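You operate a simulated robot arm through the tools that you are given. There is no shell and no other tool. Be economical: measure what you need, move in short steps, check, and stop when the job is done.

You are at the controls of a simulated two-armed robot. One attempt, no reset.

TASK
Top up the white chiller to its green mark from the jug.
Fine: shut the fill lid, put the jug back, leave the teal water can, spill under 15 grams. Set down upright: jug with the blue handle.

Only the result counts: the job must be done as asked and must still hold three seconds after the hand-in. Knocking over, shifting, dropping, spilling or breaking anything else fails it. Lids that push on must go on centred and level and be pressed home; caps that screw on are set level and turned clockwise until they are tight.

THE ROBOT
Two 7-joint arms with two-finger parallel grippers on one trunk, on a base that drives. Base frame: it is fixed to the floor where the robot stands at the start and does not move with it; the origin is under the middle of the robot, x ahead of it, y to its left, z up; the surface under the hand at the start is at about z = 350. Readings come in mm, degrees, newtons and seconds.
The left shoulder is at the start at [20, 170, 1153], the right one opposite. Places, roughly: bleed knob [600, -100, 600]; blue valve [600, -600, 700]; drain tap [600, 0, 500]; fill lid [800, 0, 900]; stand tap [800, 500, 900]. Payload 3.8 kg a hand.
Tool frame (each hand has its own): the origin (TCP) lies between the finger pads and is the grasp point; the fingertips stand 30 mm ahead of it; z points along the fingers, y is the line along which they close. The gripper opens to 110 mm. The fingers are 20 mm wide and 10 mm thick; the gripper's body (48 by 112 mm) begins 55 mm behind the TCP.
Orientation is told as [roll, pitch, yaw] about the base's x, y, z axes, in that order, counted from this pose: with the fingers straight down and closing along the base's y, the tool's x points along the base's -x, its y along +y and its z along -z.

THE INTERFACE
- The arms move only by the tool arm_command. It takes "left_targets", "right_targets" or both (then of equal length, played together; a hand with none holds still); each is a list of rows, each a list of 7 numbers: the shift along the tool's x, y, z in mm, then the turn, a rotation vector about the tool's x, y, z in degrees, then the gripper command, from -1 (shut) to 1 (fully open), values between in proportion. In form: [[x, y, z, ax, ay, az, fingers], ...]. A call has 1 to 8 rows; each row is the pose to reach, as a shift and turn from the pose commanded when the call began, along the tool's axes at that moment. Each row takes 0.2 s and may step no farther than 50 mm and 8.6 degrees from the row before; otherwise, or with a gripper value out of range, the whole call is refused. A pose out of reach is approached as far as the arm can. The call stops where the force on the tool passes 90 N (or 10 N more than at its start, if that is more) or the arm is blocked; 0.2 s more then pass. Each finger travels about 72 mm/s and halts on what it meets, pressing with about 24 N; the grip force reading is that of the motor and also rises with nothing between the fingers. The clock runs only during rows and for 0.2 s after the last one: add rows that repeat a pose to give the fingers time. It gives the time, the measured TCP pose, the force on the tool (base axes), the opening and the grip force at its end, in the units of the frame above (readings bear some noise), with the torque about the TCP (base axes, N m) and any sound that the robot's microphone picked up.
- Cameras (640 x 400 px; columns grow to the right, rows downward): "scene" is now at [105.2, 28.7, 1309.2]; the picture's right is [0.32, -0.95, 0.00], its down [-0.48, -0.16, -0.86] and it looks along [0.82, 0.28, -0.50] (base axes); focal length 232 px, centre (320, 200). "left" rides on the left gripper at [72, -17, -103] in its tool frame; the picture's right is [0.23, 0.97, 0.00], its down [-0.76, 0.18, -0.62] and it looks along [-0.61, 0.14, 0.78] (tool axes); focal length 222 px, centre (320, 200). "right" rides on the right gripper at [72, 17, -103] in its tool frame; the picture's right is [-0.23, 0.97, 0.00], its down [-0.76, -0.18, -0.62] and it looks along [-0.61, -0.14, 0.78] (tool axes); focal length 222 px, centre (320, 200).
- camera(camera): a new picture of that camera. No time passes.
- move_column(by): slides the trunk up (or, below 0, down) by that many mm; the arms and the scene camera ride with it, the base frame stays. It gives what a move gives, with no picture.
- roll_base(legs): drives the robot by 1 to 6 legs, each [ahead, turn to the left] in mm and degrees, along the robot's own axes; the way and the turn of a leg run together, so that a leg with both is an arc; at most 1500 mm and 180 degrees a leg. The arms and the cameras ride along, it lands a little off, and it stops where it bumps. It gives what a move gives.
- turn_head(pan, tilt): turns the head with the scene camera to pan (to the left, within 80 degrees either way) and tilt (down, from -29 to 69), counted from straight ahead of the robot. It gives what a move gives.
- measure_at(camera, pixels): for up to 12 pixels [column, row] of the newest picture of that camera ("zoom" is the newest enlarged one), the place [x, y, z] in the base frame of the surface seen there, good to about 3 mm. No time passes.
- enlarge(camera, box): a new picture of the part [left, top, right, bottom] of that camera's present view, enlarged. No time passes.
- close_job(): hands the job in; it is judged then, once.

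Work in short steps. Measure before you move; look again where a grasp or a placing could have gone wrong, and mend it. You have 80 turns and 70 pictures in all, those below and enlarged ones among them. Open the grippers and draw the arms clear of the work before you hand the job in, unless the task says otherwise.

The tools are called after "Emit:" by a JSON object that holds its "op" and its "data". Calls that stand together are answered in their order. arm_command: Moves the arms, as the interface text tells. Its arguments: {"type":"object","properties":{"left_targets":{"type":"array","items":{"type":"array","items":{"type":"number"}}},"right_targets":{"type":"array","items":{"type":"array","items":{"type":"number"}}}},"required":[]} The other tools are called the same way: move_column (by) slides the trunk up or down; roll_base (legs) drives the base; turn_head (pan, tilt) turns the head that bears the scene camera; camera (camera) takes a picture; measure_at (camera, pixels) gives the place of the surface under pixels of a picture; enlarge (camera, box) takes an enlarged picture of a part of a camera's view; close_job () hands the job in.

At the start:

```text
clock: 0.0
left_tcp_pos: [452.1, 380.4, 1213.2]
left_ee_rot: [0.0, 0.1, 0.0]
left_contact_force: [-1.0, -0.1, -0.3]
left_ft_torque: [0.01, 0.03, -0.02]
left_opening: 110.2
left_grip_force: 0.0
right_tcp_pos: [480.6, -42.1, 1161.9]
right_ee_rot: [0.1, -0.1, 0.0]
right_contact_force: [0.1, -0.1, -0.1]
right_ft_torque: [-0.05, 0.01, -0.03]
right_opening: 109.7
right_grip_force: 0.1
trunk travel left (down, up): [-250.0, 320.0]
robot x, y, heading: [-0.1, 0.7, 0.2]
head pan, tilt: [18.7, 30.2]
```

scene: 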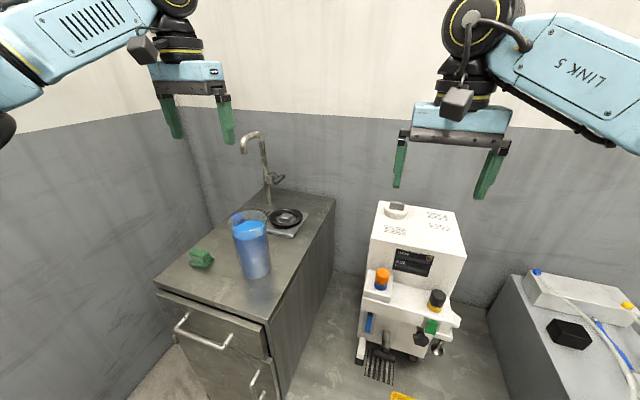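
right: 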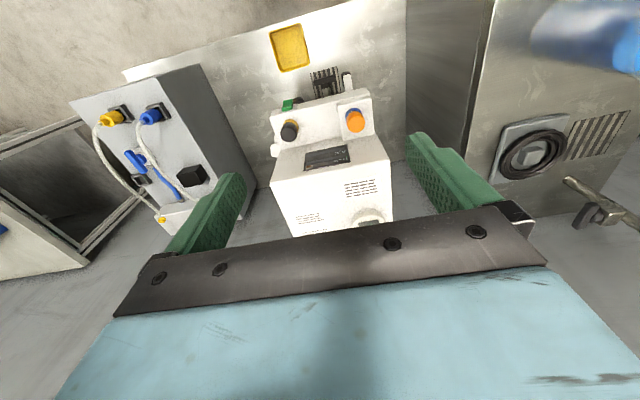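
left: 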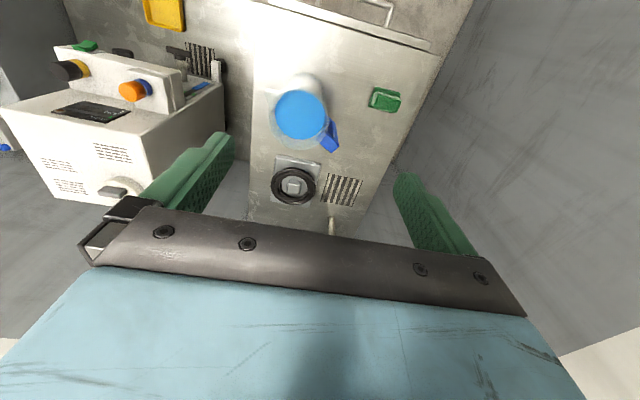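

The scene shows the jug (blue water, 252,250) on the counter and the white chiller (410,280) with a lid knob at (397,210). I enlarge both to see details.

Emit:
{"op": "enlarge", "data": {"camera": "scene", "box": [340, 190, 480, 390]}}

Emit:
{"op": "enlarge", "data": {"camera": "scene", "box": [160, 120, 340, 300]}}

Emit:
{"op": "measure_at", "data": {"camera": "scene", "pixels": [[397, 207], [397, 214], [380, 203], [455, 213], [465, 255], [372, 242], [252, 228], [240, 218], [255, 272], [285, 217], [202, 258], [250, 285]]}}

```text
2.00 times, centred on (410, 290) of scene
```

zoom: 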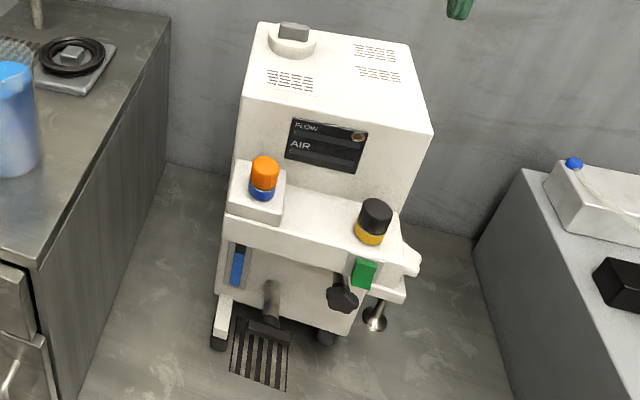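

```text
2.22 times, centred on (250, 210) of scene
```

zoom: 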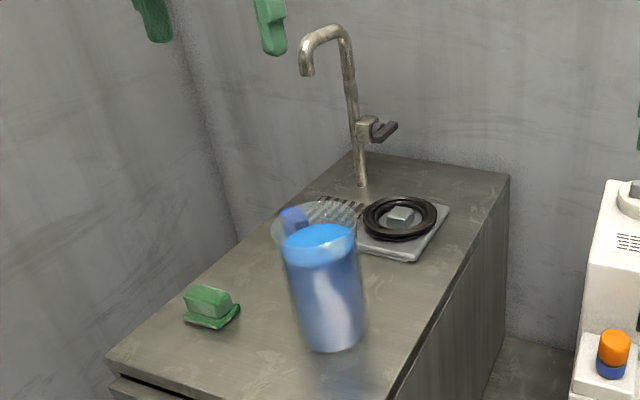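

```text
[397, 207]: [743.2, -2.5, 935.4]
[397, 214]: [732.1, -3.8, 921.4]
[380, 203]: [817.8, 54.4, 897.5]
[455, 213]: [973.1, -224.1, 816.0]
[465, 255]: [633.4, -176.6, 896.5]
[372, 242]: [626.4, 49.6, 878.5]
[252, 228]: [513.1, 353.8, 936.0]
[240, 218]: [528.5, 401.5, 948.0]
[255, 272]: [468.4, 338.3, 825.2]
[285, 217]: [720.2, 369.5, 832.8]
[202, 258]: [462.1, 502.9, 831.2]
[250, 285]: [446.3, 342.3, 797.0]
```

I look at the jug closely from the left hand camera, and the sight gauge at the front of the chiller.

Emit:
{"op": "enlarge", "data": {"camera": "left", "box": [240, 50, 420, 220]}}

Emit:
{"op": "measure_at", "data": {"camera": "left", "pixels": [[276, 116], [326, 110], [300, 92], [300, 138], [333, 128], [338, 148], [318, 143], [307, 80], [270, 60], [350, 160]]}}

Emit:
{"op": "enlarge", "data": {"camera": "scene", "box": [350, 290, 400, 390]}}

```text
2.35 times, centred on (330, 135) of left
```

zoom: 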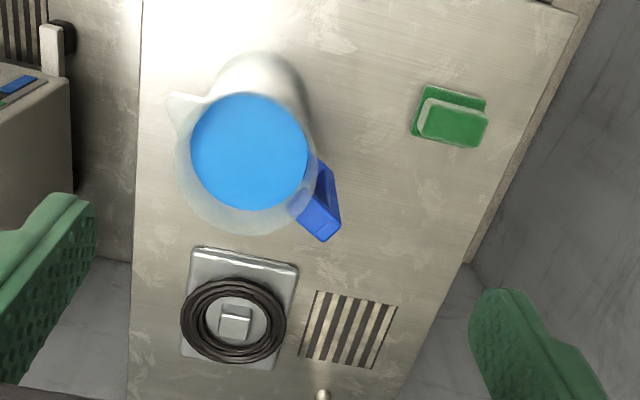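

```text
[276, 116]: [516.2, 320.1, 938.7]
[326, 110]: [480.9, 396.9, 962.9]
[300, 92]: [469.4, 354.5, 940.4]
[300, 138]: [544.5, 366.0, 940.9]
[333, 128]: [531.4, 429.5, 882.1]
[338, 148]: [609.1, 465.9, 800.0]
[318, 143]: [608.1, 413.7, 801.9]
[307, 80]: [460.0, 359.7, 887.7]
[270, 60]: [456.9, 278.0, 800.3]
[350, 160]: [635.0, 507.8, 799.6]
```

```text
4.00 times, centred on (375, 340) of scene
```

zoom: 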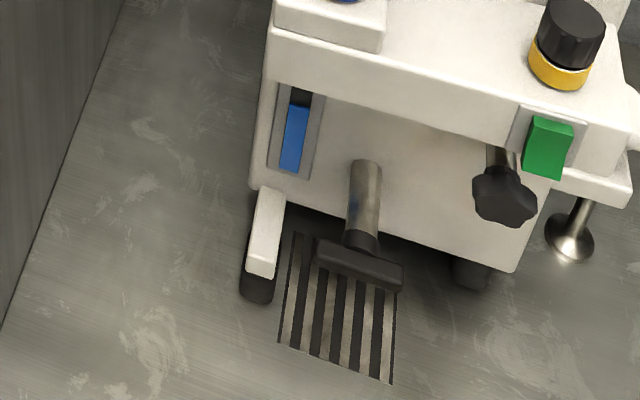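

The lid detail at (397,210) matters: hinge, screw or push-on. I zoom there and measure more of the surroundings.

Emit:
{"op": "enlarge", "data": {"camera": "scene", "box": [372, 192, 424, 224]}}

Emit:
{"op": "enlarge", "data": {"camera": "right", "box": [260, 80, 420, 240]}}

Emit:
{"op": "measure_at", "data": {"camera": "scene", "pixels": [[160, 285], [265, 322], [335, 200], [275, 190], [120, 200], [310, 150], [368, 322], [385, 345], [360, 362], [400, 262], [382, 280], [435, 300]]}}

```text
12.31 times, centred on (398, 208) of scene
```

zoom: 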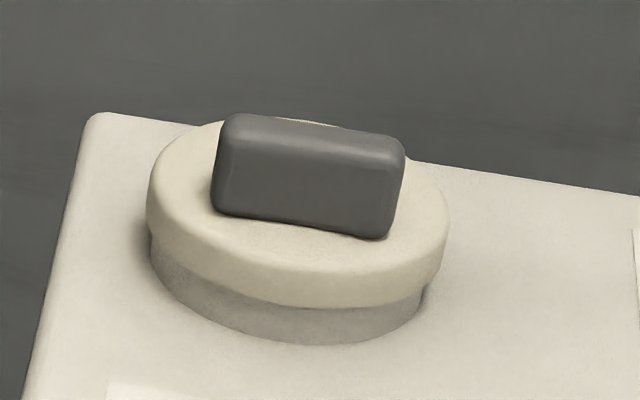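

```text
2.50 times, centred on (340, 160) of right
```

zoom: 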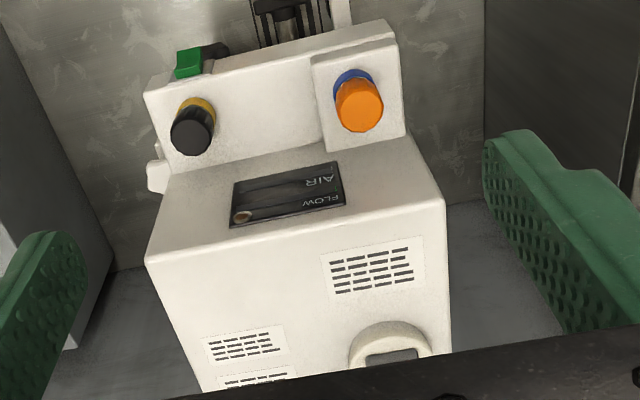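

```text
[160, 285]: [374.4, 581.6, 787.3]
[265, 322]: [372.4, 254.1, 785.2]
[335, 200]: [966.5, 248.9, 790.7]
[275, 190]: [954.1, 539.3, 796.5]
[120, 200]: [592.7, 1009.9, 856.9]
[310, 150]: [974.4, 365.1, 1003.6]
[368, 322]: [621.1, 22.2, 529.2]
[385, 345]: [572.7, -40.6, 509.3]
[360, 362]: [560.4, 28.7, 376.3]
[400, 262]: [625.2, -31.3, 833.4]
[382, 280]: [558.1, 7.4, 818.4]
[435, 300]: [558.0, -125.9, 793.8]
```

Lid is a disc with a bar knob, about 60 mm wide at (740,0,915). I need the base footprint and the gauge, so I look down.

Emit:
{"op": "turn_head", "data": {"pan": 0, "tilt": 65}}

Emit:
{"op": "camera", "data": {"camera": "scene"}}

```text
clock: 1.0
left_tcp_pos: [452.7, 380.3, 1214.2]
left_ee_rot: [0.0, 0.0, 0.0]
left_contact_force: [0.0, 0.2, -0.9]
left_ft_torque: [0.02, 0.03, 0.03]
left_opening: 110.0
left_grip_force: 0.1
right_tcp_pos: [479.8, -40.8, 1162.8]
right_ee_rot: [0.0, -0.1, 0.1]
right_contact_force: [0.1, 0.8, -0.7]
right_ft_torque: [0.02, -0.03, 0.0]
right_opening: 110.0
right_grip_force: 0.0
trunk travel left (down, up): [-250.0, 320.0]
robot x, y, heading: [-0.9, 4.2, 0.2]
head pan, tilt: [0.0, 65.0]
```

```text
60 pictures are left
```

scene: 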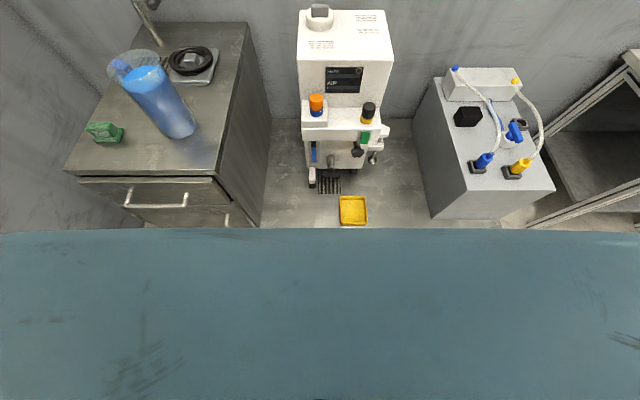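

The robot's own front edge lies at row 230; a yellow tray sits on the floor at (353,210). I measure these.

Emit:
{"op": "measure_at", "data": {"camera": "scene", "pixels": [[353, 200], [353, 222], [320, 235], [320, 300], [60, 240], [580, 240], [320, 215], [310, 150], [330, 170], [366, 158], [312, 180], [290, 225]]}}

Emit:
{"op": "enlarge", "data": {"camera": "scene", "box": [290, 120, 400, 230]}}

```text
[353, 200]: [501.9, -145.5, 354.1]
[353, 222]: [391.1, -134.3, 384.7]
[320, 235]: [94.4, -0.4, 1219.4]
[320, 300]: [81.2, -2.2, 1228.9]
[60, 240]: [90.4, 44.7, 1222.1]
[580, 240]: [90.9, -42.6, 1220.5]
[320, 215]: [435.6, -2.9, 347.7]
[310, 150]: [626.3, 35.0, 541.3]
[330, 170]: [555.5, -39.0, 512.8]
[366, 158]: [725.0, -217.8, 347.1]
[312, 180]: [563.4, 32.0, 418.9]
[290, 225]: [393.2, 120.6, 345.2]
```

```text
3.64 times, centred on (345, 175) of scene
```

zoom: 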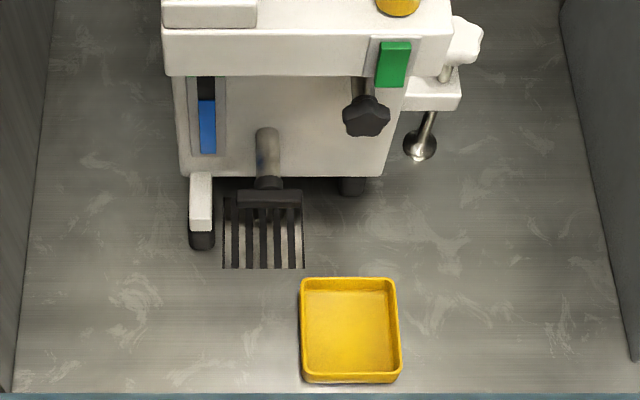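

The bench/floor zone is at z≈347 and the lid is 740 mm ahead, so I need to be closer to open it. I drive ahead modestly and look.

Emit:
{"op": "roll_base", "data": {"legs": [[150, 0]]}}

Emit:
{"op": "turn_head", "data": {"pan": 0, "tilt": 45}}

Emit:
{"op": "camera", "data": {"camera": "scene"}}

Emit:
{"op": "camera", "data": {"camera": "right"}}

```text
clock: 2.4
left_tcp_pos: [599.7, 380.7, 1213.2]
left_ee_rot: [0.0, 0.1, 0.1]
left_contact_force: [0.6, -0.4, 0.0]
left_ft_torque: [0.03, 0.03, 0.0]
left_opening: 110.0
left_grip_force: 0.0
right_tcp_pos: [627.3, -39.6, 1161.7]
right_ee_rot: [0.0, 0.0, 0.1]
right_contact_force: [-0.1, 0.9, 1.1]
right_ft_torque: [0.0, 0.04, 0.0]
right_opening: 110.0
right_grip_force: 0.0
trunk travel left (down, up): [-250.0, 320.0]
robot x, y, heading: [147.0, 0.7, -0.0]
head pan, tilt: [0.0, 65.0]
```

```text
clock: 3.2
left_tcp_pos: [598.7, 381.0, 1213.9]
left_ee_rot: [0.0, -0.1, 0.1]
left_contact_force: [-0.6, 0.0, 0.2]
left_ft_torque: [0.03, 0.03, -0.02]
left_opening: 110.1
left_grip_force: 0.0
right_tcp_pos: [625.9, -40.6, 1162.1]
right_ee_rot: [0.0, 0.1, 0.1]
right_contact_force: [0.9, -0.6, 0.5]
right_ft_torque: [0.02, 0.0, 0.02]
right_opening: 110.0
right_grip_force: 0.1
trunk travel left (down, up): [-250.0, 320.0]
robot x, y, heading: [148.1, -3.5, 0.2]
head pan, tilt: [0.0, 45.0]
```

```text
58 pictures are left
```

scene: 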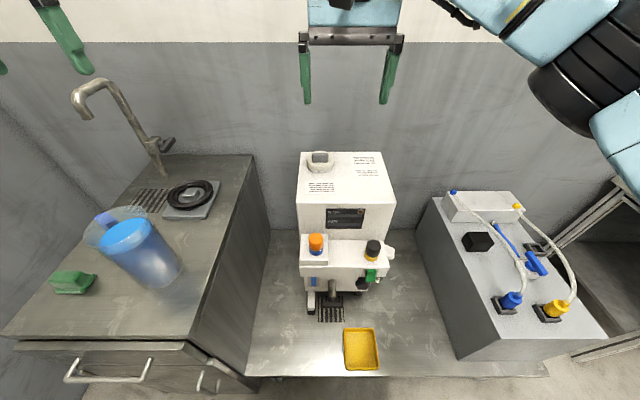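

```text
57 pictures are left
```

right: 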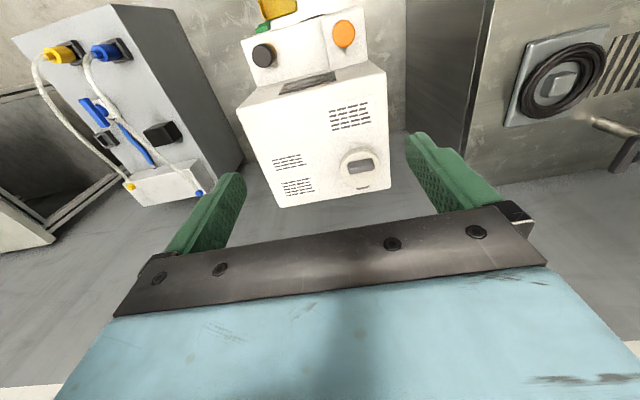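

The right camera sees the lid at (360,165) clearly. I zoom and measure it.

Emit:
{"op": "enlarge", "data": {"camera": "right", "box": [320, 130, 400, 210]}}

Emit:
{"op": "measure_at", "data": {"camera": "zoom", "pixels": [[320, 280], [220, 260], [440, 260], [320, 160], [320, 400], [250, 250], [390, 250], [320, 225], [340, 330]]}}

```text
5.00 times, centred on (360, 170) of right
```

zoom: 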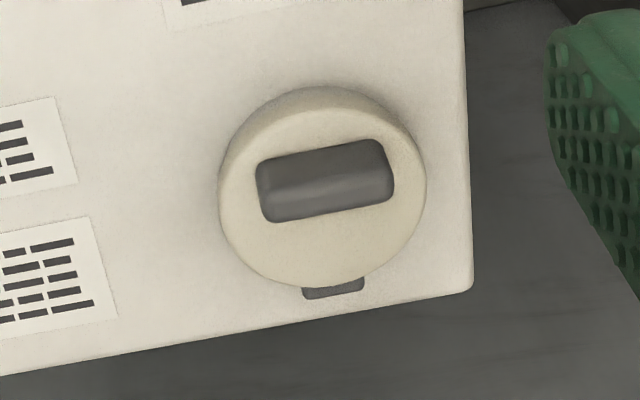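

```text
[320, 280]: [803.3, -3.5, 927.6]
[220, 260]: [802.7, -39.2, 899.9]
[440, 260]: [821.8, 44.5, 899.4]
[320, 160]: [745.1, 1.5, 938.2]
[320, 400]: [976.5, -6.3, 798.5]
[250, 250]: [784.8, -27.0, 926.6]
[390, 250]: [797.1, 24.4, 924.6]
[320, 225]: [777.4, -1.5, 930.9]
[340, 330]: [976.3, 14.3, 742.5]
```

A dark tab at the rear edge of the lid (zoom 333,288) suggests a hinge. I measure rim and bar points exactly.

Emit:
{"op": "measure_at", "data": {"camera": "zoom", "pixels": [[320, 104], [322, 130], [228, 190], [418, 180], [325, 265], [333, 288], [333, 297], [262, 170], [388, 160], [325, 155], [325, 180], [325, 205]]}}

Emit:
{"op": "enlarge", "data": {"camera": "scene", "box": [295, 145, 345, 180]}}

```text
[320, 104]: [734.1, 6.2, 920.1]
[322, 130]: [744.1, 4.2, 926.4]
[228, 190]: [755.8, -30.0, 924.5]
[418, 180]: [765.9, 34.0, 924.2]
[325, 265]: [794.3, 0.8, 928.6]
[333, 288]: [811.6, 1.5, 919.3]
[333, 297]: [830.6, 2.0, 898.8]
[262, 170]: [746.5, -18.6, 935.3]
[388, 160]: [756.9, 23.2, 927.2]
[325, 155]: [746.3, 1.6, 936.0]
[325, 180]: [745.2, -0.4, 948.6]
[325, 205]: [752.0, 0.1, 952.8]
```

```text
11.43 times, centred on (320, 162) of scene
```

zoom: 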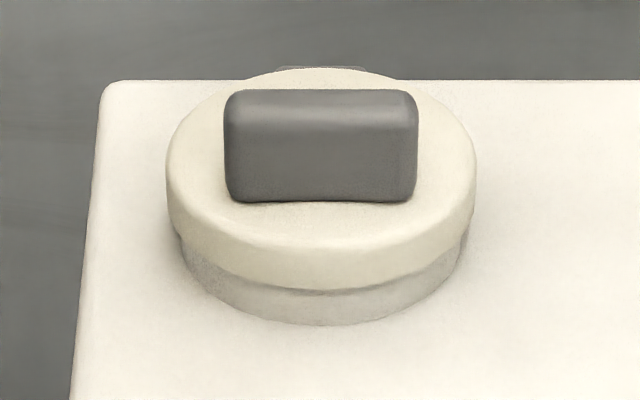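

It is a hinged lid: hinge near (812,2,920), bar at x 745–760, y −18..23, z 928–952. I check the faucet height against the left hand before driving closer.

Emit:
{"op": "measure_at", "data": {"camera": "scene", "pixels": [[76, 100], [98, 82], [120, 100], [157, 165], [250, 350], [250, 375], [360, 372], [320, 378], [450, 374]]}}

Emit:
{"op": "roll_base", "data": {"legs": [[100, 0]]}}

```text
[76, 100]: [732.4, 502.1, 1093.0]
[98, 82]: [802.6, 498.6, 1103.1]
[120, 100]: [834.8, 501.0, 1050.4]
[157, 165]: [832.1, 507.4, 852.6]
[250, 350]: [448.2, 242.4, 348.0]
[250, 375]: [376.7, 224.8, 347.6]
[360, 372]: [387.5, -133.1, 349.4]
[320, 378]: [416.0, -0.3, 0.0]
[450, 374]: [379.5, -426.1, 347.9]
```

```text
clock: 4.2
left_tcp_pos: [627.7, 382.8, 1214.3]
left_ee_rot: [0.0, 0.0, 0.7]
left_contact_force: [0.2, -0.3, 0.0]
left_ft_torque: [0.01, 0.0, -0.02]
left_opening: 110.0
left_grip_force: 0.0
right_tcp_pos: [660.2, -36.8, 1162.7]
right_ee_rot: [0.1, -0.1, 0.6]
right_contact_force: [0.2, -0.1, 0.0]
right_ft_torque: [0.01, -0.02, -0.01]
right_opening: 110.1
right_grip_force: 0.1
trunk travel left (down, up): [-250.0, 320.0]
robot x, y, heading: [181.6, 0.5, 0.6]
head pan, tilt: [0.0, 45.0]
stopped in leg 1: the robot was blocked; the commanded pose is now the measured one
```

Blocked at x=182 by the platform; the lid is now 570 mm ahead. I bring the right hand over the bar, at z≈1000, with fingers open to about 60.

Emit:
{"op": "arm_command", "data": {"right_targets": [[-24, 10, 40, 0, 0, 0, 0.1], [-48, 20, 80, 0, 0, 0, 0.1], [-72, 30, 120, 0, 0, 0, 0.1], [-93, 39, 155, 0, 0, 0, 0.1], [-93, 39, 155, 0, 0, 0, 0.1]]}}

Emit:
{"op": "camera", "data": {"camera": "right"}}

```text
clock: 5.3
left_tcp_pos: [629.4, 383.1, 1213.9]
left_ee_rot: [0.0, 0.0, 0.7]
left_contact_force: [-0.9, 0.4, -0.8]
left_ft_torque: [0.04, 0.0, -0.02]
left_opening: 110.0
left_grip_force: 0.1
right_tcp_pos: [757.2, 0.8, 1007.6]
right_ee_rot: [0.1, -0.1, 0.6]
right_contact_force: [-0.2, -0.1, 0.8]
right_ft_torque: [-0.01, -0.02, 0.0]
right_opening: 60.4
right_grip_force: 0.1
trunk travel left (down, up): [-250.0, 320.0]
robot x, y, heading: [183.6, -3.4, 0.8]
head pan, tilt: [0.0, 45.0]
```

```text
54 pictures are left
```

right: 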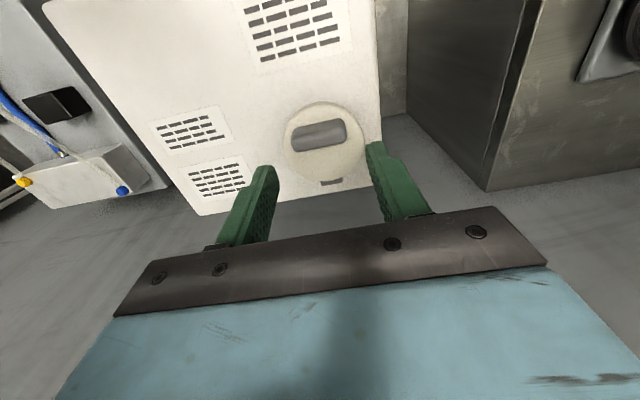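

The hand reached the spot. I check bar and hinge positions with this closer view: bar (318,135), hinge tab (330,182).

Emit:
{"op": "measure_at", "data": {"camera": "right", "pixels": [[318, 128], [318, 135], [295, 139], [342, 130], [318, 143], [330, 182], [322, 104], [287, 147], [362, 147], [325, 172]]}}

```text
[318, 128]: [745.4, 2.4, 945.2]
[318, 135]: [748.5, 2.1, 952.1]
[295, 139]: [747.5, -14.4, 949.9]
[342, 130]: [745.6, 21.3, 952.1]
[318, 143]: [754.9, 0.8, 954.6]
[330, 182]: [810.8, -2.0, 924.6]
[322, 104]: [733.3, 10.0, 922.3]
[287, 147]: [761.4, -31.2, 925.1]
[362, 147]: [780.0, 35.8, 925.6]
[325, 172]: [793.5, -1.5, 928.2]
```

Lower onto the bar ends (TCP z≈961, x≈752) and close.

Emit:
{"op": "arm_command", "data": {"right_targets": [[4, 1, 25, 0, 0, 0, 0.1], [4, 1, 46, 0, 0, 0, 0.1], [4, 1, 46, 0, 0, 0, -0.4], [4, 1, 46, 0, 0, 0, -0.5], [4, 1, 46, 0, 0, 0, -0.5]]}}

Emit:
{"op": "camera", "data": {"camera": "right"}}

```text
clock: 6.5
left_tcp_pos: [628.7, 381.4, 1213.3]
left_ee_rot: [0.1, 0.0, 0.5]
left_contact_force: [0.5, -0.3, 0.4]
left_ft_torque: [-0.01, 0.0, 0.01]
left_opening: 109.8
left_grip_force: 0.0
right_tcp_pos: [750.7, 1.5, 960.5]
right_ee_rot: [-0.2, 0.1, 0.3]
right_contact_force: [-1.8, -13.9, 0.1]
right_ft_torque: [-0.51, 0.07, -0.3]
right_opening: 43.7
right_grip_force: 23.7
trunk travel left (down, up): [-250.0, 320.0]
robot x, y, heading: [181.3, -1.2, 0.6]
head pan, tilt: [0.0, 45.0]
```

```text
53 pictures are left
```

right: 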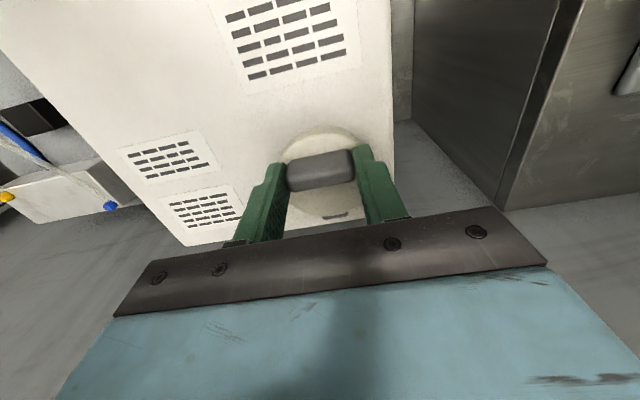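

Grip is on the bar at 43.7 mm. I ease the side load and swing the lid up along the hinge arc by 16° first, checking force.

Emit:
{"op": "arm_command", "data": {"right_targets": [[0, -1.5, 0, 0, 0, 0, -0.5], [-6.3, -1.5, -8.1, 0, 8, 0, -0.5], [-13.7, -1.5, -15.2, 0, 16, 0, -0.5]]}}

Emit:
{"op": "camera", "data": {"camera": "right"}}

```text
clock: 7.3
left_tcp_pos: [627.6, 379.4, 1215.5]
left_ee_rot: [0.1, -0.1, 0.6]
left_contact_force: [-0.8, -0.5, 0.8]
left_ft_torque: [0.05, -0.04, 0.01]
left_opening: 109.9
left_grip_force: 0.1
right_tcp_pos: [735.1, -13.1, 972.3]
right_ee_rot: [0.2, 12.3, 0.5]
right_contact_force: [0.0, -0.2, 1.2]
right_ft_torque: [0.04, -0.02, 0.01]
right_opening: 27.5
right_grip_force: 0.0
right hand out of reach, approached as far as the arm can: row 2, 3
trunk travel left (down, up): [-250.0, 320.0]
robot x, y, heading: [181.2, -2.8, 0.8]
head pan, tilt: [0.0, 45.0]
```

```text
52 pictures are left
```

right: 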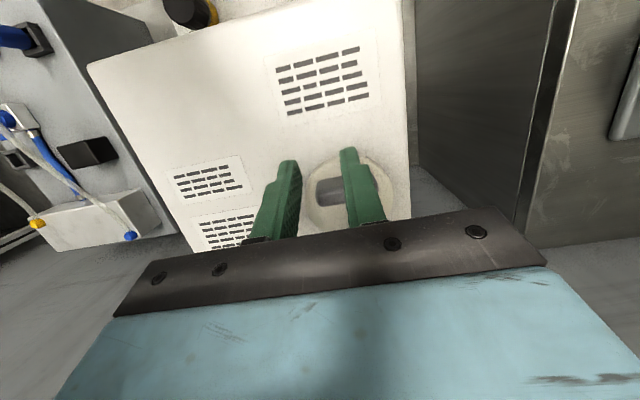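

The forward-leaning pose was out of reach and the bar slipped free; lid still shut. New plan: tool leaning the other way (pitch −25), tip-only grip on the bar ends so the bar can pivot in the pads. First back off up and re-orient.

Emit:
{"op": "arm_command", "data": {"right_targets": [[0, 0, -30, 0, 0, 0, 0.1], [0, 8, -40, 0, -8, 0, 0.1], [0, 16, -40, 0, -16, 0, 0.1], [0, 16, -40, 0, -24, 0, 0.1], [0, 16, -40, 0, -32, 0, 0.1], [0, 16, -40, 0, -37, 0, 0.1], [0, 16, -40, 0, -37, 0, 0.1]]}}

Emit:
{"op": "camera", "data": {"camera": "right"}}

```text
clock: 8.9
left_tcp_pos: [630.4, 383.2, 1214.3]
left_ee_rot: [0.0, 0.1, 0.7]
left_contact_force: [0.0, -1.0, -0.2]
left_ft_torque: [0.01, 0.0, -0.03]
left_opening: 109.9
left_grip_force: 0.0
right_tcp_pos: [746.3, 5.4, 1010.0]
right_ee_rot: [0.1, -25.0, 0.5]
right_contact_force: [0.1, -0.9, 0.0]
right_ft_torque: [-0.01, 0.02, -0.02]
right_opening: 60.6
right_grip_force: 0.0
trunk travel left (down, up): [-250.0, 320.0]
robot x, y, heading: [182.0, -2.3, 0.8]
head pan, tilt: [0.0, 45.0]
```

```text
51 pictures are left
```

right: 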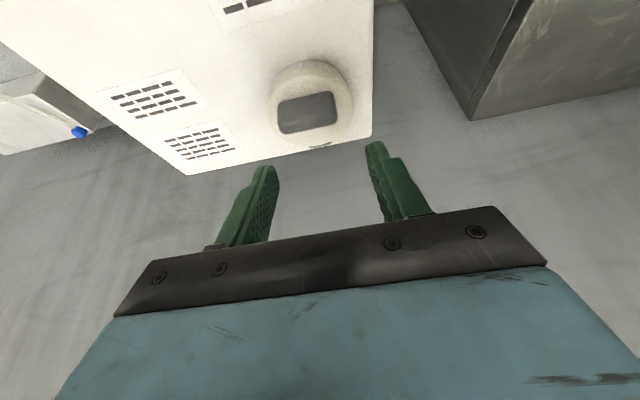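

Emit:
{"op": "measure_at", "data": {"camera": "right", "pixels": [[310, 100], [308, 112], [306, 124], [280, 118], [337, 108], [302, 133], [320, 148]]}}

```text
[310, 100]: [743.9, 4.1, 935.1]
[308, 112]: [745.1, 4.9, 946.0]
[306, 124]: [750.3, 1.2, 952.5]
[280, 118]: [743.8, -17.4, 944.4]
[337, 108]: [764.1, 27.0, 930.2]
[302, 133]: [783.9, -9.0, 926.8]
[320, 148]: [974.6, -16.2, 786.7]
```

I descend to the tip grip (TCP ≈ 741, 1, 969) and close.

Emit:
{"op": "arm_command", "data": {"right_targets": [[11, -4, 18, 0, 0, 0, 0.1], [22, -4, 35, 0, 0, 0, 0.1], [22, -4, 35, 0, 0, 0, -0.1], [22, -4, 35, 0, 0, 0, -0.4], [22, -4, 35, 0, 0, 0, -0.5]]}}

Emit:
{"op": "camera", "data": {"camera": "right"}}

```text
clock: 10.2
left_tcp_pos: [630.1, 382.1, 1213.5]
left_ee_rot: [0.0, 0.0, 0.7]
left_contact_force: [1.0, -0.6, -0.9]
left_ft_torque: [0.02, 0.01, 0.01]
left_opening: 109.9
left_grip_force: 0.1
right_tcp_pos: [741.2, 0.4, 967.2]
right_ee_rot: [-0.1, -25.0, 0.4]
right_contact_force: [-0.7, -4.1, 0.4]
right_ft_torque: [-0.14, 0.12, -0.32]
right_opening: 43.9
right_grip_force: 24.1
trunk travel left (down, up): [-250.0, 320.0]
robot x, y, heading: [182.7, -5.0, 0.6]
head pan, tilt: [0.0, 45.0]
```

```text
50 pictures are left
```

right: 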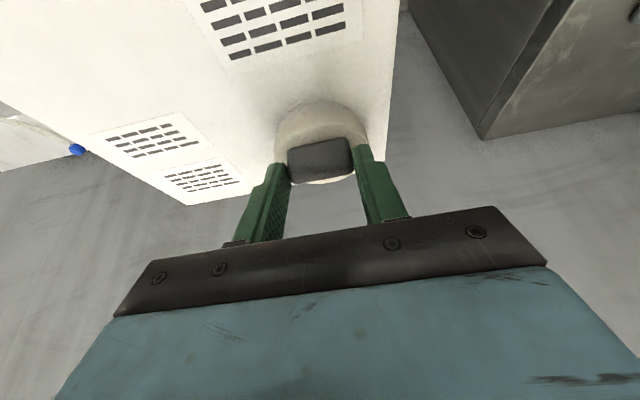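

Gripped (43.9 mm, 24 N). I swing the lid the first 30° along the hinge arc with orientation kept.

Emit:
{"op": "arm_command", "data": {"right_targets": [[-6.8, -1, -5.1, 0, 0, 0, -0.6], [-14.3, -1, -9.3, 0, 0, 0, -0.6], [-22.5, -1, -12.3, 0, 0, 0, -0.6], [-30.6, -1, -14.6, 0, 0, 0, -0.6]]}}

Emit:
{"op": "camera", "data": {"camera": "right"}}

```text
clock: 11.2
left_tcp_pos: [628.3, 384.1, 1213.8]
left_ee_rot: [0.0, 0.0, 0.7]
left_contact_force: [-0.9, -0.8, 0.5]
left_ft_torque: [0.0, -0.01, 0.01]
left_opening: 109.9
left_grip_force: 0.0
right_tcp_pos: [761.8, 0.4, 995.1]
right_ee_rot: [0.1, -25.0, 0.5]
right_contact_force: [-7.6, -4.2, -1.0]
right_ft_torque: [-0.14, 0.83, -0.3]
right_opening: 43.7
right_grip_force: 23.9
trunk travel left (down, up): [-250.0, 320.0]
robot x, y, heading: [178.4, -0.9, 0.7]
head pan, tilt: [0.0, 45.0]
```

```text
49 pictures are left
```

right: 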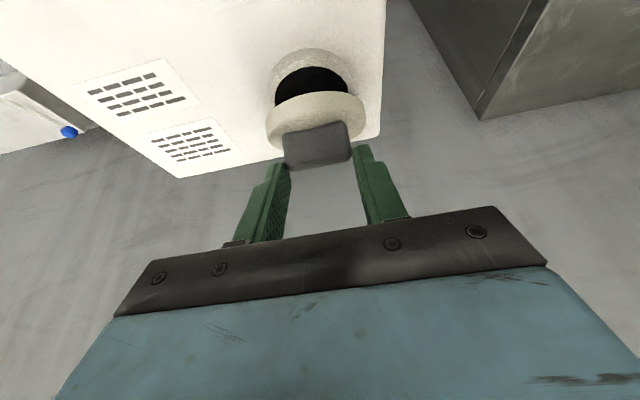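

The lid is opening with little force. I continue to about 75°.

Emit:
{"op": "arm_command", "data": {"right_targets": [[-8.5, 0, -1, 0, 0, 0, -0.6], [-17, 0, -0.9, 0, 0, 0, -0.6], [-25.5, 0, 0.5, 0, 0, 0, -0.6], [-33.6, 0, 2.7, 0, 0, 0, -0.6], [-41.5, 0, 6, 0, 0, 0, -0.6], [-48.9, 0, 10.4, 0, 0, 0, -0.6]]}}

Emit:
{"op": "camera", "data": {"camera": "right"}}

```text
clock: 12.6
left_tcp_pos: [630.1, 385.1, 1213.7]
left_ee_rot: [0.0, 0.1, 0.7]
left_contact_force: [-0.2, -0.2, -0.3]
left_ft_torque: [0.0, 0.02, 0.0]
left_opening: 110.0
left_grip_force: 0.0
right_tcp_pos: [812.7, 2.6, 1004.4]
right_ee_rot: [0.1, -25.1, 0.6]
right_contact_force: [-0.1, 0.0, 0.3]
right_ft_torque: [-0.01, 0.02, -0.01]
right_opening: 22.2
right_grip_force: 0.0
trunk travel left (down, up): [-250.0, 320.0]
robot x, y, heading: [184.6, -3.6, 0.6]
head pan, tilt: [0.0, 45.0]
```

```text
48 pictures are left
```

right: 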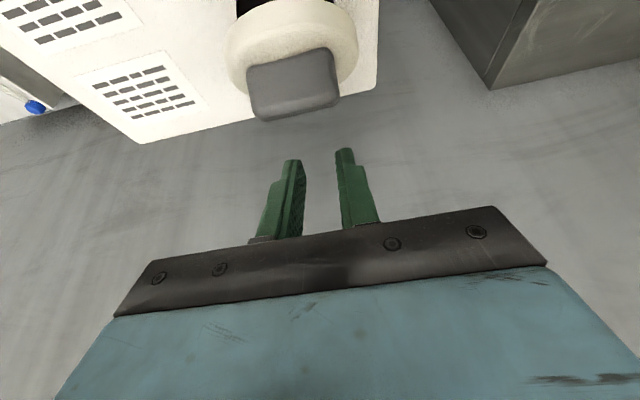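

The bar slipped out but the lid stays half open by itself. I back off and re-orient the closed right hand (pitch −55) to push the lid's underside back.

Emit:
{"op": "arm_command", "data": {"right_targets": [[-19, 0, -42, 0, 0, 0, -0.6], [25.8, 0, -62.8, 0, 0, 0, -1], [71, 0, -84, 0, -8, 0, -1], [82, 0, -89, 0, -16, 0, -1], [82, 0, -89, 0, -24, 0, -1], [82, 0, -89, 0, -30, 0, -1], [82, 0, -89, 0, -30, 0, -1]]}}

Emit:
{"op": "camera", "data": {"camera": "right"}}

Emit:
{"op": "enlarge", "data": {"camera": "scene", "box": [280, 100, 380, 190]}}

```text
clock: 14.2
left_tcp_pos: [629.6, 384.9, 1214.0]
left_ee_rot: [0.1, 0.0, 0.7]
left_contact_force: [-0.1, -0.2, -0.4]
left_ft_torque: [-0.01, 0.0, 0.01]
left_opening: 110.0
left_grip_force: 0.0
right_tcp_pos: [698.6, 0.7, 1051.1]
right_ee_rot: [0.1, -55.1, 0.6]
right_contact_force: [0.3, 0.2, 0.8]
right_ft_torque: [0.0, 0.01, 0.0]
right_opening: 0.0
right_grip_force: 24.7
trunk travel left (down, up): [-250.0, 320.0]
robot x, y, heading: [176.6, -2.7, 0.5]
head pan, tilt: [0.0, 45.0]
```

```text
47 pictures are left
```

right: 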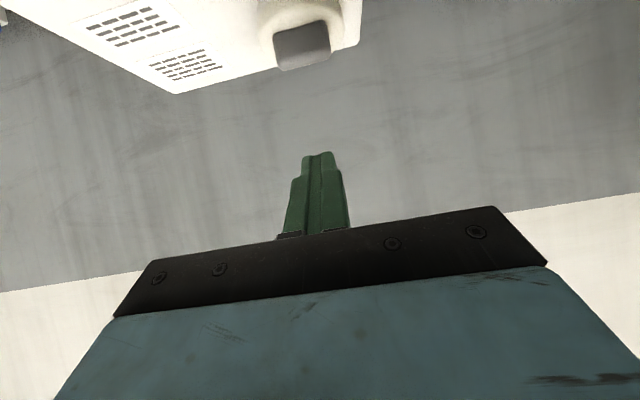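

```text
4.44 times, centred on (330, 145) of scene
```

zoom: 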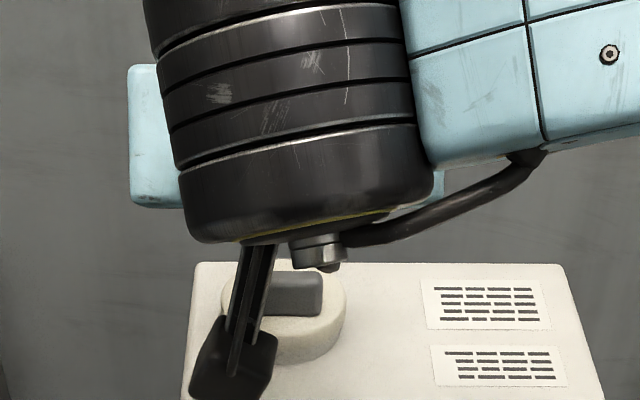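

The lid has dropped shut again. Better grip: the disc's rim on its diameter (66 mm along y), which can pivot freely between the pads. I rotate back to pitch −25 and open the fingers above it.

Emit:
{"op": "arm_command", "data": {"right_targets": [[0, 0, 0, 0, 8, 0, 1], [0, 0, 15, 0, 16, 0, 1], [10, 0, 35, 0, 24, 0, 1], [22, 1, 55, 0, 30, 0, 1], [34.7, 1.3, 72.5, 0, 30, 0, 1], [34.7, 1.3, 72.5, 0, 30, 0, 1]]}}

Emit:
{"op": "camera", "data": {"camera": "right"}}

```text
clock: 15.6
left_tcp_pos: [629.6, 384.2, 1212.7]
left_ee_rot: [0.0, 0.1, 0.7]
left_contact_force: [0.3, -0.1, 0.0]
left_ft_torque: [0.03, 0.01, -0.02]
left_opening: 109.8
left_grip_force: 0.2
right_tcp_pos: [738.2, 2.6, 982.9]
right_ee_rot: [0.1, -25.0, 0.5]
right_contact_force: [0.3, 0.0, -0.6]
right_ft_torque: [0.03, 0.01, -0.01]
right_opening: 109.9
right_grip_force: 0.0
trunk travel left (down, up): [-250.0, 320.0]
robot x, y, heading: [179.9, -3.3, 0.7]
head pan, tilt: [0.0, 45.0]
```

```text
45 pictures are left
```

right: 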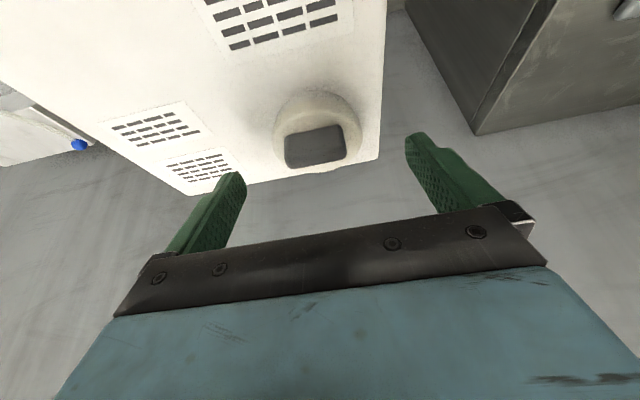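

Descend 51 mm along the tool axis so the pads flank the rim, then close on it.

Emit:
{"op": "arm_command", "data": {"right_targets": [[0, -1, 30, 0, 0, 0, 1], [0, -1, 51, 0, 0, 0, 1], [0, -1, 51, 0, 0, 0, 0.3], [0, -1, 51, 0, 0, 0, 0.05], [0, -1, 51, 0, 0, 0, 0.05]]}}

Emit:
{"op": "camera", "data": {"camera": "right"}}

```text
clock: 16.8
left_tcp_pos: [629.9, 383.9, 1213.9]
left_ee_rot: [-0.1, 0.1, 0.7]
left_contact_force: [0.1, -1.0, -0.2]
left_ft_torque: [-0.01, 0.0, 0.0]
left_opening: 109.7
left_grip_force: 0.1
right_tcp_pos: [759.9, 0.2, 935.1]
right_ee_rot: [0.0, -24.9, 0.6]
right_contact_force: [0.2, -3.3, -0.3]
right_ft_torque: [-0.27, 0.05, -0.02]
right_opening: 73.3
right_grip_force: 24.0
trunk travel left (down, up): [-250.0, 320.0]
robot x, y, heading: [181.7, -0.8, 0.5]
head pan, tilt: [0.0, 45.0]
```

```text
44 pictures are left
```

right: 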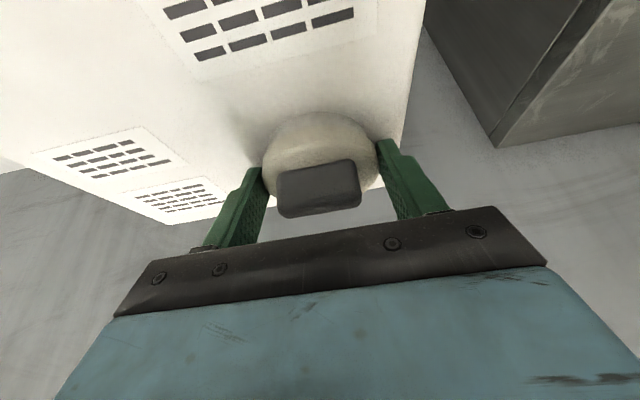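

Rim gripped at 73 mm. I swing it along the arc to ~60°.

Emit:
{"op": "arm_command", "data": {"right_targets": [[-6.2, 0, -9.7, 0, 0, 0, 0], [-14.6, 0, -17.4, 0, 0, 0, 0], [-24.9, 0, -22.7, 0, 0, 0, 0], [-36, 0, -25.2, 0, 0, 0, 0]]}}

Emit:
{"op": "camera", "data": {"camera": "right"}}

```text
clock: 17.8
left_tcp_pos: [631.5, 384.5, 1213.0]
left_ee_rot: [0.1, 0.1, 0.7]
left_contact_force: [1.0, -0.2, 0.3]
left_ft_torque: [0.0, 0.0, 0.01]
left_opening: 109.9
left_grip_force: 0.0
right_tcp_pos: [785.1, 2.4, 973.3]
right_ee_rot: [0.1, -25.2, 0.4]
right_contact_force: [-0.2, -0.1, -0.2]
right_ft_torque: [-0.01, -0.02, 0.0]
right_opening: 55.2
right_grip_force: 0.0
trunk travel left (down, up): [-250.0, 320.0]
robot x, y, heading: [181.2, -3.7, 0.9]
head pan, tilt: [0.0, 45.0]
```

```text
43 pictures are left
```

right: 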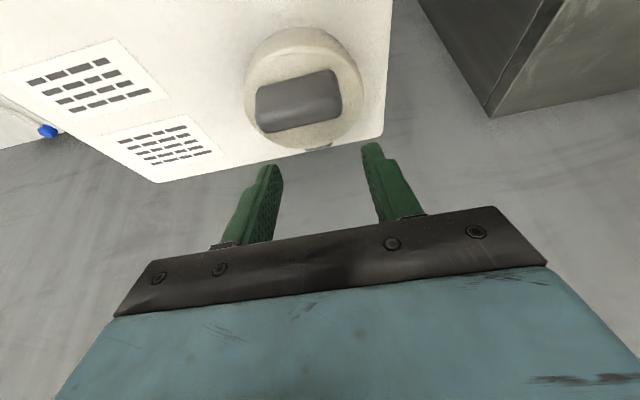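

The rounded rim slid out. The bar-end grip did hold to 30°, so I take it again, deeper, and track with force feedback.

Emit:
{"op": "arm_command", "data": {"right_targets": [[-16.9, 0, -36.2, 0, 0, 0, 0.1], [13, -1, -46, 0, 0, 0, 0.1], [42.2, -2, -53.9, 0, 0, 0, 0.1], [42.2, -2, -30, 0, 0, 0, 0.1], [42.2, -2, -8.9, 0, 0, 0, 0.1], [42.2, -2, -8.9, 0, 0, 0, -0.3], [42.2, -2, -8.9, 0, 0, 0, -0.6], [42.2, -2, -8.9, 0, 0, 0, -0.6]]}}

Emit:
{"op": "camera", "data": {"camera": "right"}}

```text
clock: 19.6
left_tcp_pos: [629.0, 384.9, 1213.9]
left_ee_rot: [0.0, 0.1, 0.8]
left_contact_force: [0.3, -0.2, 0.6]
left_ft_torque: [0.02, 0.0, -0.01]
left_opening: 110.1
left_grip_force: 0.0
right_tcp_pos: [740.5, 0.2, 964.1]
right_ee_rot: [0.1, -25.1, 0.6]
right_contact_force: [0.1, 6.2, 0.0]
right_ft_torque: [0.4, -0.02, 0.07]
right_opening: 43.8
right_grip_force: 23.9
trunk travel left (down, up): [-250.0, 320.0]
robot x, y, heading: [181.7, 1.5, 0.9]
head pan, tilt: [0.0, 45.0]
```

```text
42 pictures are left
```

right: 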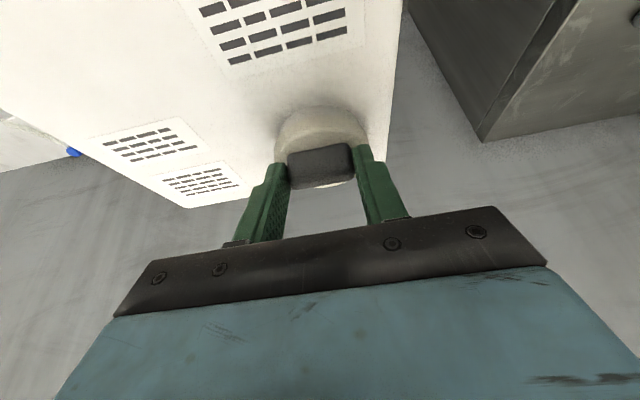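

Swing to 40° and then measure where the lid really is.

Emit:
{"op": "arm_command", "data": {"right_targets": [[-7, 1, -5.5, 0, 0, 0, -0.7], [-14.1, 1, -9.9, 0, 0, 0, -0.7], [-22, 1, -13.4, 0, 0, 0, -0.7], [-30.3, 1, -15.9, 0, 0, 0, -0.7], [-36, 1, -16.9, 0, 0, 0, -0.7], [-41.7, 1, -17.4, 0, 0, 0, -0.7]]}}

Emit:
{"op": "camera", "data": {"camera": "right"}}

```text
clock: 20.9
left_tcp_pos: [629.6, 384.6, 1213.4]
left_ee_rot: [0.0, 0.1, 0.6]
left_contact_force: [0.0, -0.2, 0.4]
left_ft_torque: [-0.04, -0.01, -0.04]
left_opening: 110.1
left_grip_force: 0.0
right_tcp_pos: [769.9, -0.1, 997.5]
right_ee_rot: [0.0, -25.1, 0.5]
right_contact_force: [-8.0, 3.9, -5.4]
right_ft_torque: [0.02, 0.79, -0.25]
right_opening: 43.5
right_grip_force: 24.1
trunk travel left (down, up): [-250.0, 320.0]
robot x, y, heading: [181.3, 0.5, 0.4]
head pan, tilt: [0.0, 45.0]
```

```text
41 pictures are left
```

right: 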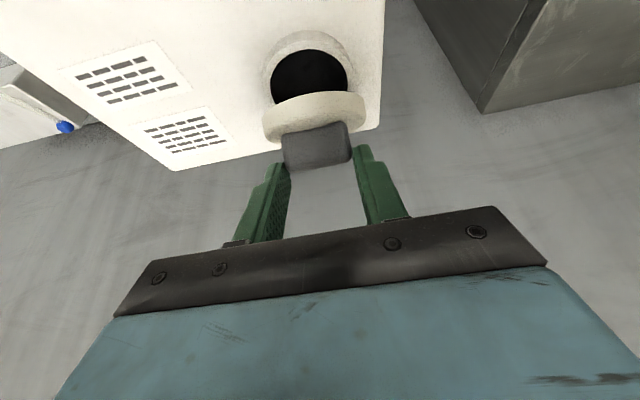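

The bar has slid slightly toward the tips. I measure lid rim, bar and opening to fix the hinge.

Emit:
{"op": "measure_at", "data": {"camera": "right", "pixels": [[318, 95], [318, 115], [318, 128], [318, 145], [318, 165], [265, 125], [365, 108], [270, 110], [362, 95], [310, 35], [272, 65], [350, 60]]}}

Emit:
{"op": "enlarge", "data": {"camera": "right", "box": [240, 20, 390, 180]}}

```text
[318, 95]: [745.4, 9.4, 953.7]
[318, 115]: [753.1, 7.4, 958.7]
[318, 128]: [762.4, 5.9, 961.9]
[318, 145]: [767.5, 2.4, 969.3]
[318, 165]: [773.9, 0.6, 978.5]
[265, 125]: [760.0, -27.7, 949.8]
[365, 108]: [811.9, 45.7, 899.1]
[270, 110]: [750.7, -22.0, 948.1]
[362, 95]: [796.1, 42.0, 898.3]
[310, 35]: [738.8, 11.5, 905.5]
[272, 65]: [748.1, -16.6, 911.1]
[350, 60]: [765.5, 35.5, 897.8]
```

```text
2.50 times, centred on (315, 100) of right
```

zoom: 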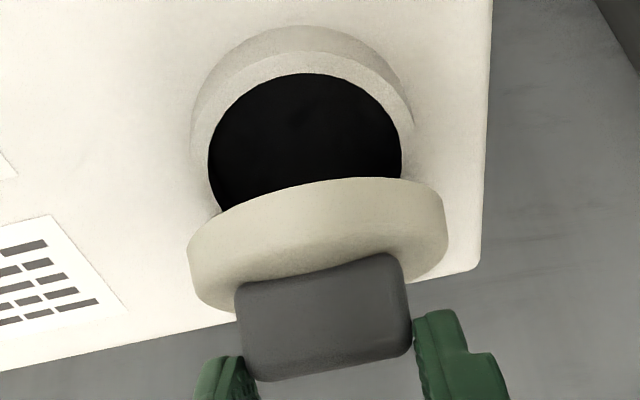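

Fit gives the hinge nearer: about (805,918), so my path ran wide. I correct the arc and continue to 60°.

Emit:
{"op": "arm_command", "data": {"right_targets": [[2, 0, 4.5, 0, 0, 0, -0.7], [-3.8, 0, 6.1, 0, 0, 0, -0.7], [-11, 0, 7.5, 0, 0, 0, -0.7], [-18.5, 0, 9.5, 0, 0, 0, -0.7]]}}

Emit:
{"op": "enlarge", "data": {"camera": "right", "box": [220, 10, 400, 210]}}

```text
clock: 21.9
left_tcp_pos: [627.3, 383.8, 1213.9]
left_ee_rot: [0.0, 0.0, 0.7]
left_contact_force: [-0.3, 0.5, 0.8]
left_ft_torque: [0.05, 0.0, 0.0]
left_opening: 109.9
left_grip_force: 0.1
right_tcp_pos: [790.6, 0.4, 997.5]
right_ee_rot: [0.0, -25.0, 0.7]
right_contact_force: [-9.9, 2.1, 6.5]
right_ft_torque: [-0.11, 0.65, -0.12]
right_opening: 43.8
right_grip_force: 24.2
trunk travel left (down, up): [-250.0, 320.0]
robot x, y, heading: [183.1, -0.3, 0.5]
head pan, tilt: [0.0, 45.0]
```

```text
2.00 times, centred on (310, 110) of right
```

zoom: 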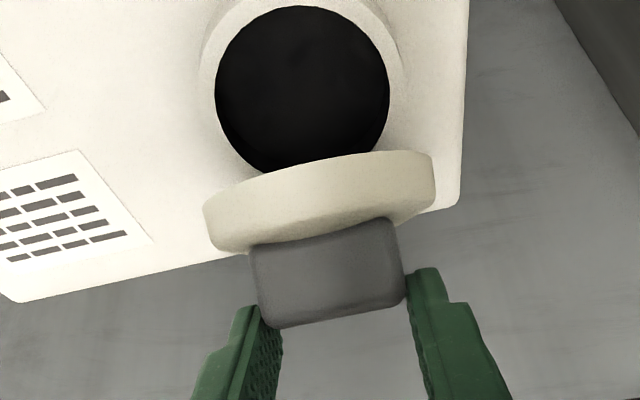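

Still held, well past 55°. I continue to ~95°.

Emit:
{"op": "arm_command", "data": {"right_targets": [[-6.7, 0, 3.4, 0, 0, 0, -0.7], [-13.4, 0, 7.2, 0, 0, 0, -0.7], [-19, 0, 12.2, 0, 0, 0, -0.7], [-24.5, 0, 17.5, 0, 0, 0, -0.7], [-29, 0, 22.5, 0, 0, 0, -0.7]]}}

Emit:
{"op": "enlarge", "data": {"camera": "right", "box": [220, 10, 400, 210]}}

```text
clock: 23.1
left_tcp_pos: [627.7, 384.0, 1215.4]
left_ee_rot: [0.1, 0.1, 0.7]
left_contact_force: [0.4, 0.5, 0.3]
left_ft_torque: [-0.01, -0.02, 0.01]
left_opening: 110.0
left_grip_force: 0.1
right_tcp_pos: [826.3, 0.0, 990.9]
right_ee_rot: [0.1, -25.2, 0.4]
right_contact_force: [-5.4, 2.5, 13.4]
right_ft_torque: [-0.07, 0.54, -0.12]
right_opening: 44.0
right_grip_force: 24.5
trunk travel left (down, up): [-250.0, 320.0]
robot x, y, heading: [185.2, -2.4, 0.8]
head pan, tilt: [0.0, 45.0]
```

```text
2.00 times, centred on (310, 110) of right
```

zoom: 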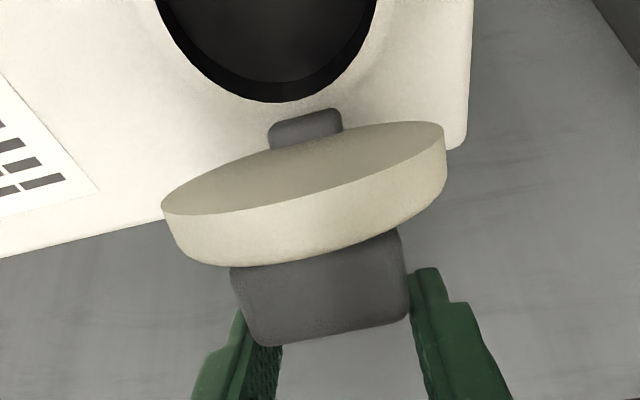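

Lid is about vertical. A bit further over (to ~105°), then look before release.

Emit:
{"op": "arm_command", "data": {"right_targets": [[-3, 0, 4, 0, 0, 0, -0.7], [-5, 0, 8, 0, 0, 0, -0.7], [-7, 0, 12, 0, 0, 0, -0.7]]}}

Emit:
{"op": "enlarge", "data": {"camera": "right", "box": [220, 10, 400, 210]}}

```text
clock: 23.9
left_tcp_pos: [628.2, 383.7, 1213.6]
left_ee_rot: [0.1, 0.0, 0.7]
left_contact_force: [0.6, -0.2, 0.3]
left_ft_torque: [-0.01, 0.02, 0.01]
left_opening: 110.1
left_grip_force: 0.1
right_tcp_pos: [837.3, 0.1, 982.4]
right_ee_rot: [0.0, -25.3, 0.4]
right_contact_force: [-0.2, 0.6, 16.9]
right_ft_torque: [-0.17, 0.46, -0.21]
right_opening: 43.5
right_grip_force: 23.5
trunk travel left (down, up): [-250.0, 320.0]
robot x, y, heading: [182.6, -2.6, 0.7]
head pan, tilt: [0.0, 45.0]
```

```text
2.00 times, centred on (310, 110) of right
```

zoom: 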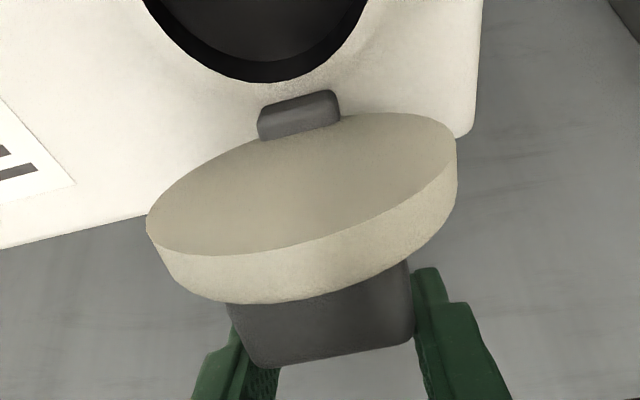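

Past 100°. I open the fingers and withdraw straight up, then back.

Emit:
{"op": "arm_command", "data": {"right_targets": [[0, 0, 0, 0, 0, 0, 0.2], [0, 0, 0, 0, 0, 0, 0.2], [-21, 0, -43, 0, 0, 0, 0.2], [-38, 0, -80, 0, 0, 0, 0.2]]}}

Emit:
{"op": "camera", "data": {"camera": "right"}}

```text
clock: 24.9
left_tcp_pos: [628.8, 384.2, 1214.0]
left_ee_rot: [-0.1, 0.1, 0.6]
left_contact_force: [0.4, 0.5, -0.2]
left_ft_torque: [0.0, 0.0, -0.03]
left_opening: 110.0
left_grip_force: 0.0
right_tcp_pos: [835.7, 2.8, 1070.7]
right_ee_rot: [0.1, -24.9, 0.4]
right_contact_force: [-0.3, 0.6, 0.3]
right_ft_torque: [0.0, 0.01, 0.04]
right_opening: 66.1
right_grip_force: 0.1
trunk travel left (down, up): [-250.0, 320.0]
robot x, y, heading: [181.1, -1.2, 0.5]
head pan, tilt: [0.0, 45.0]
```

```text
36 pictures are left
```

right: 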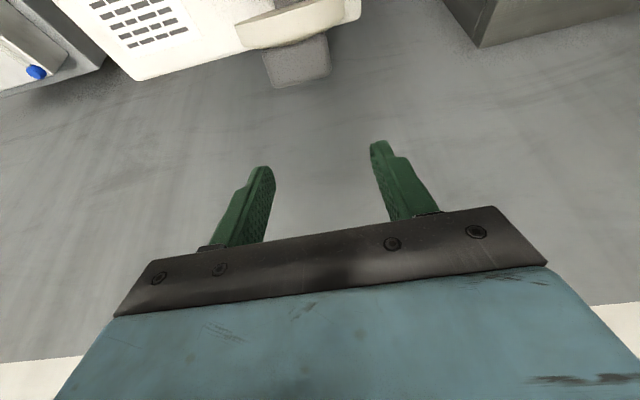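

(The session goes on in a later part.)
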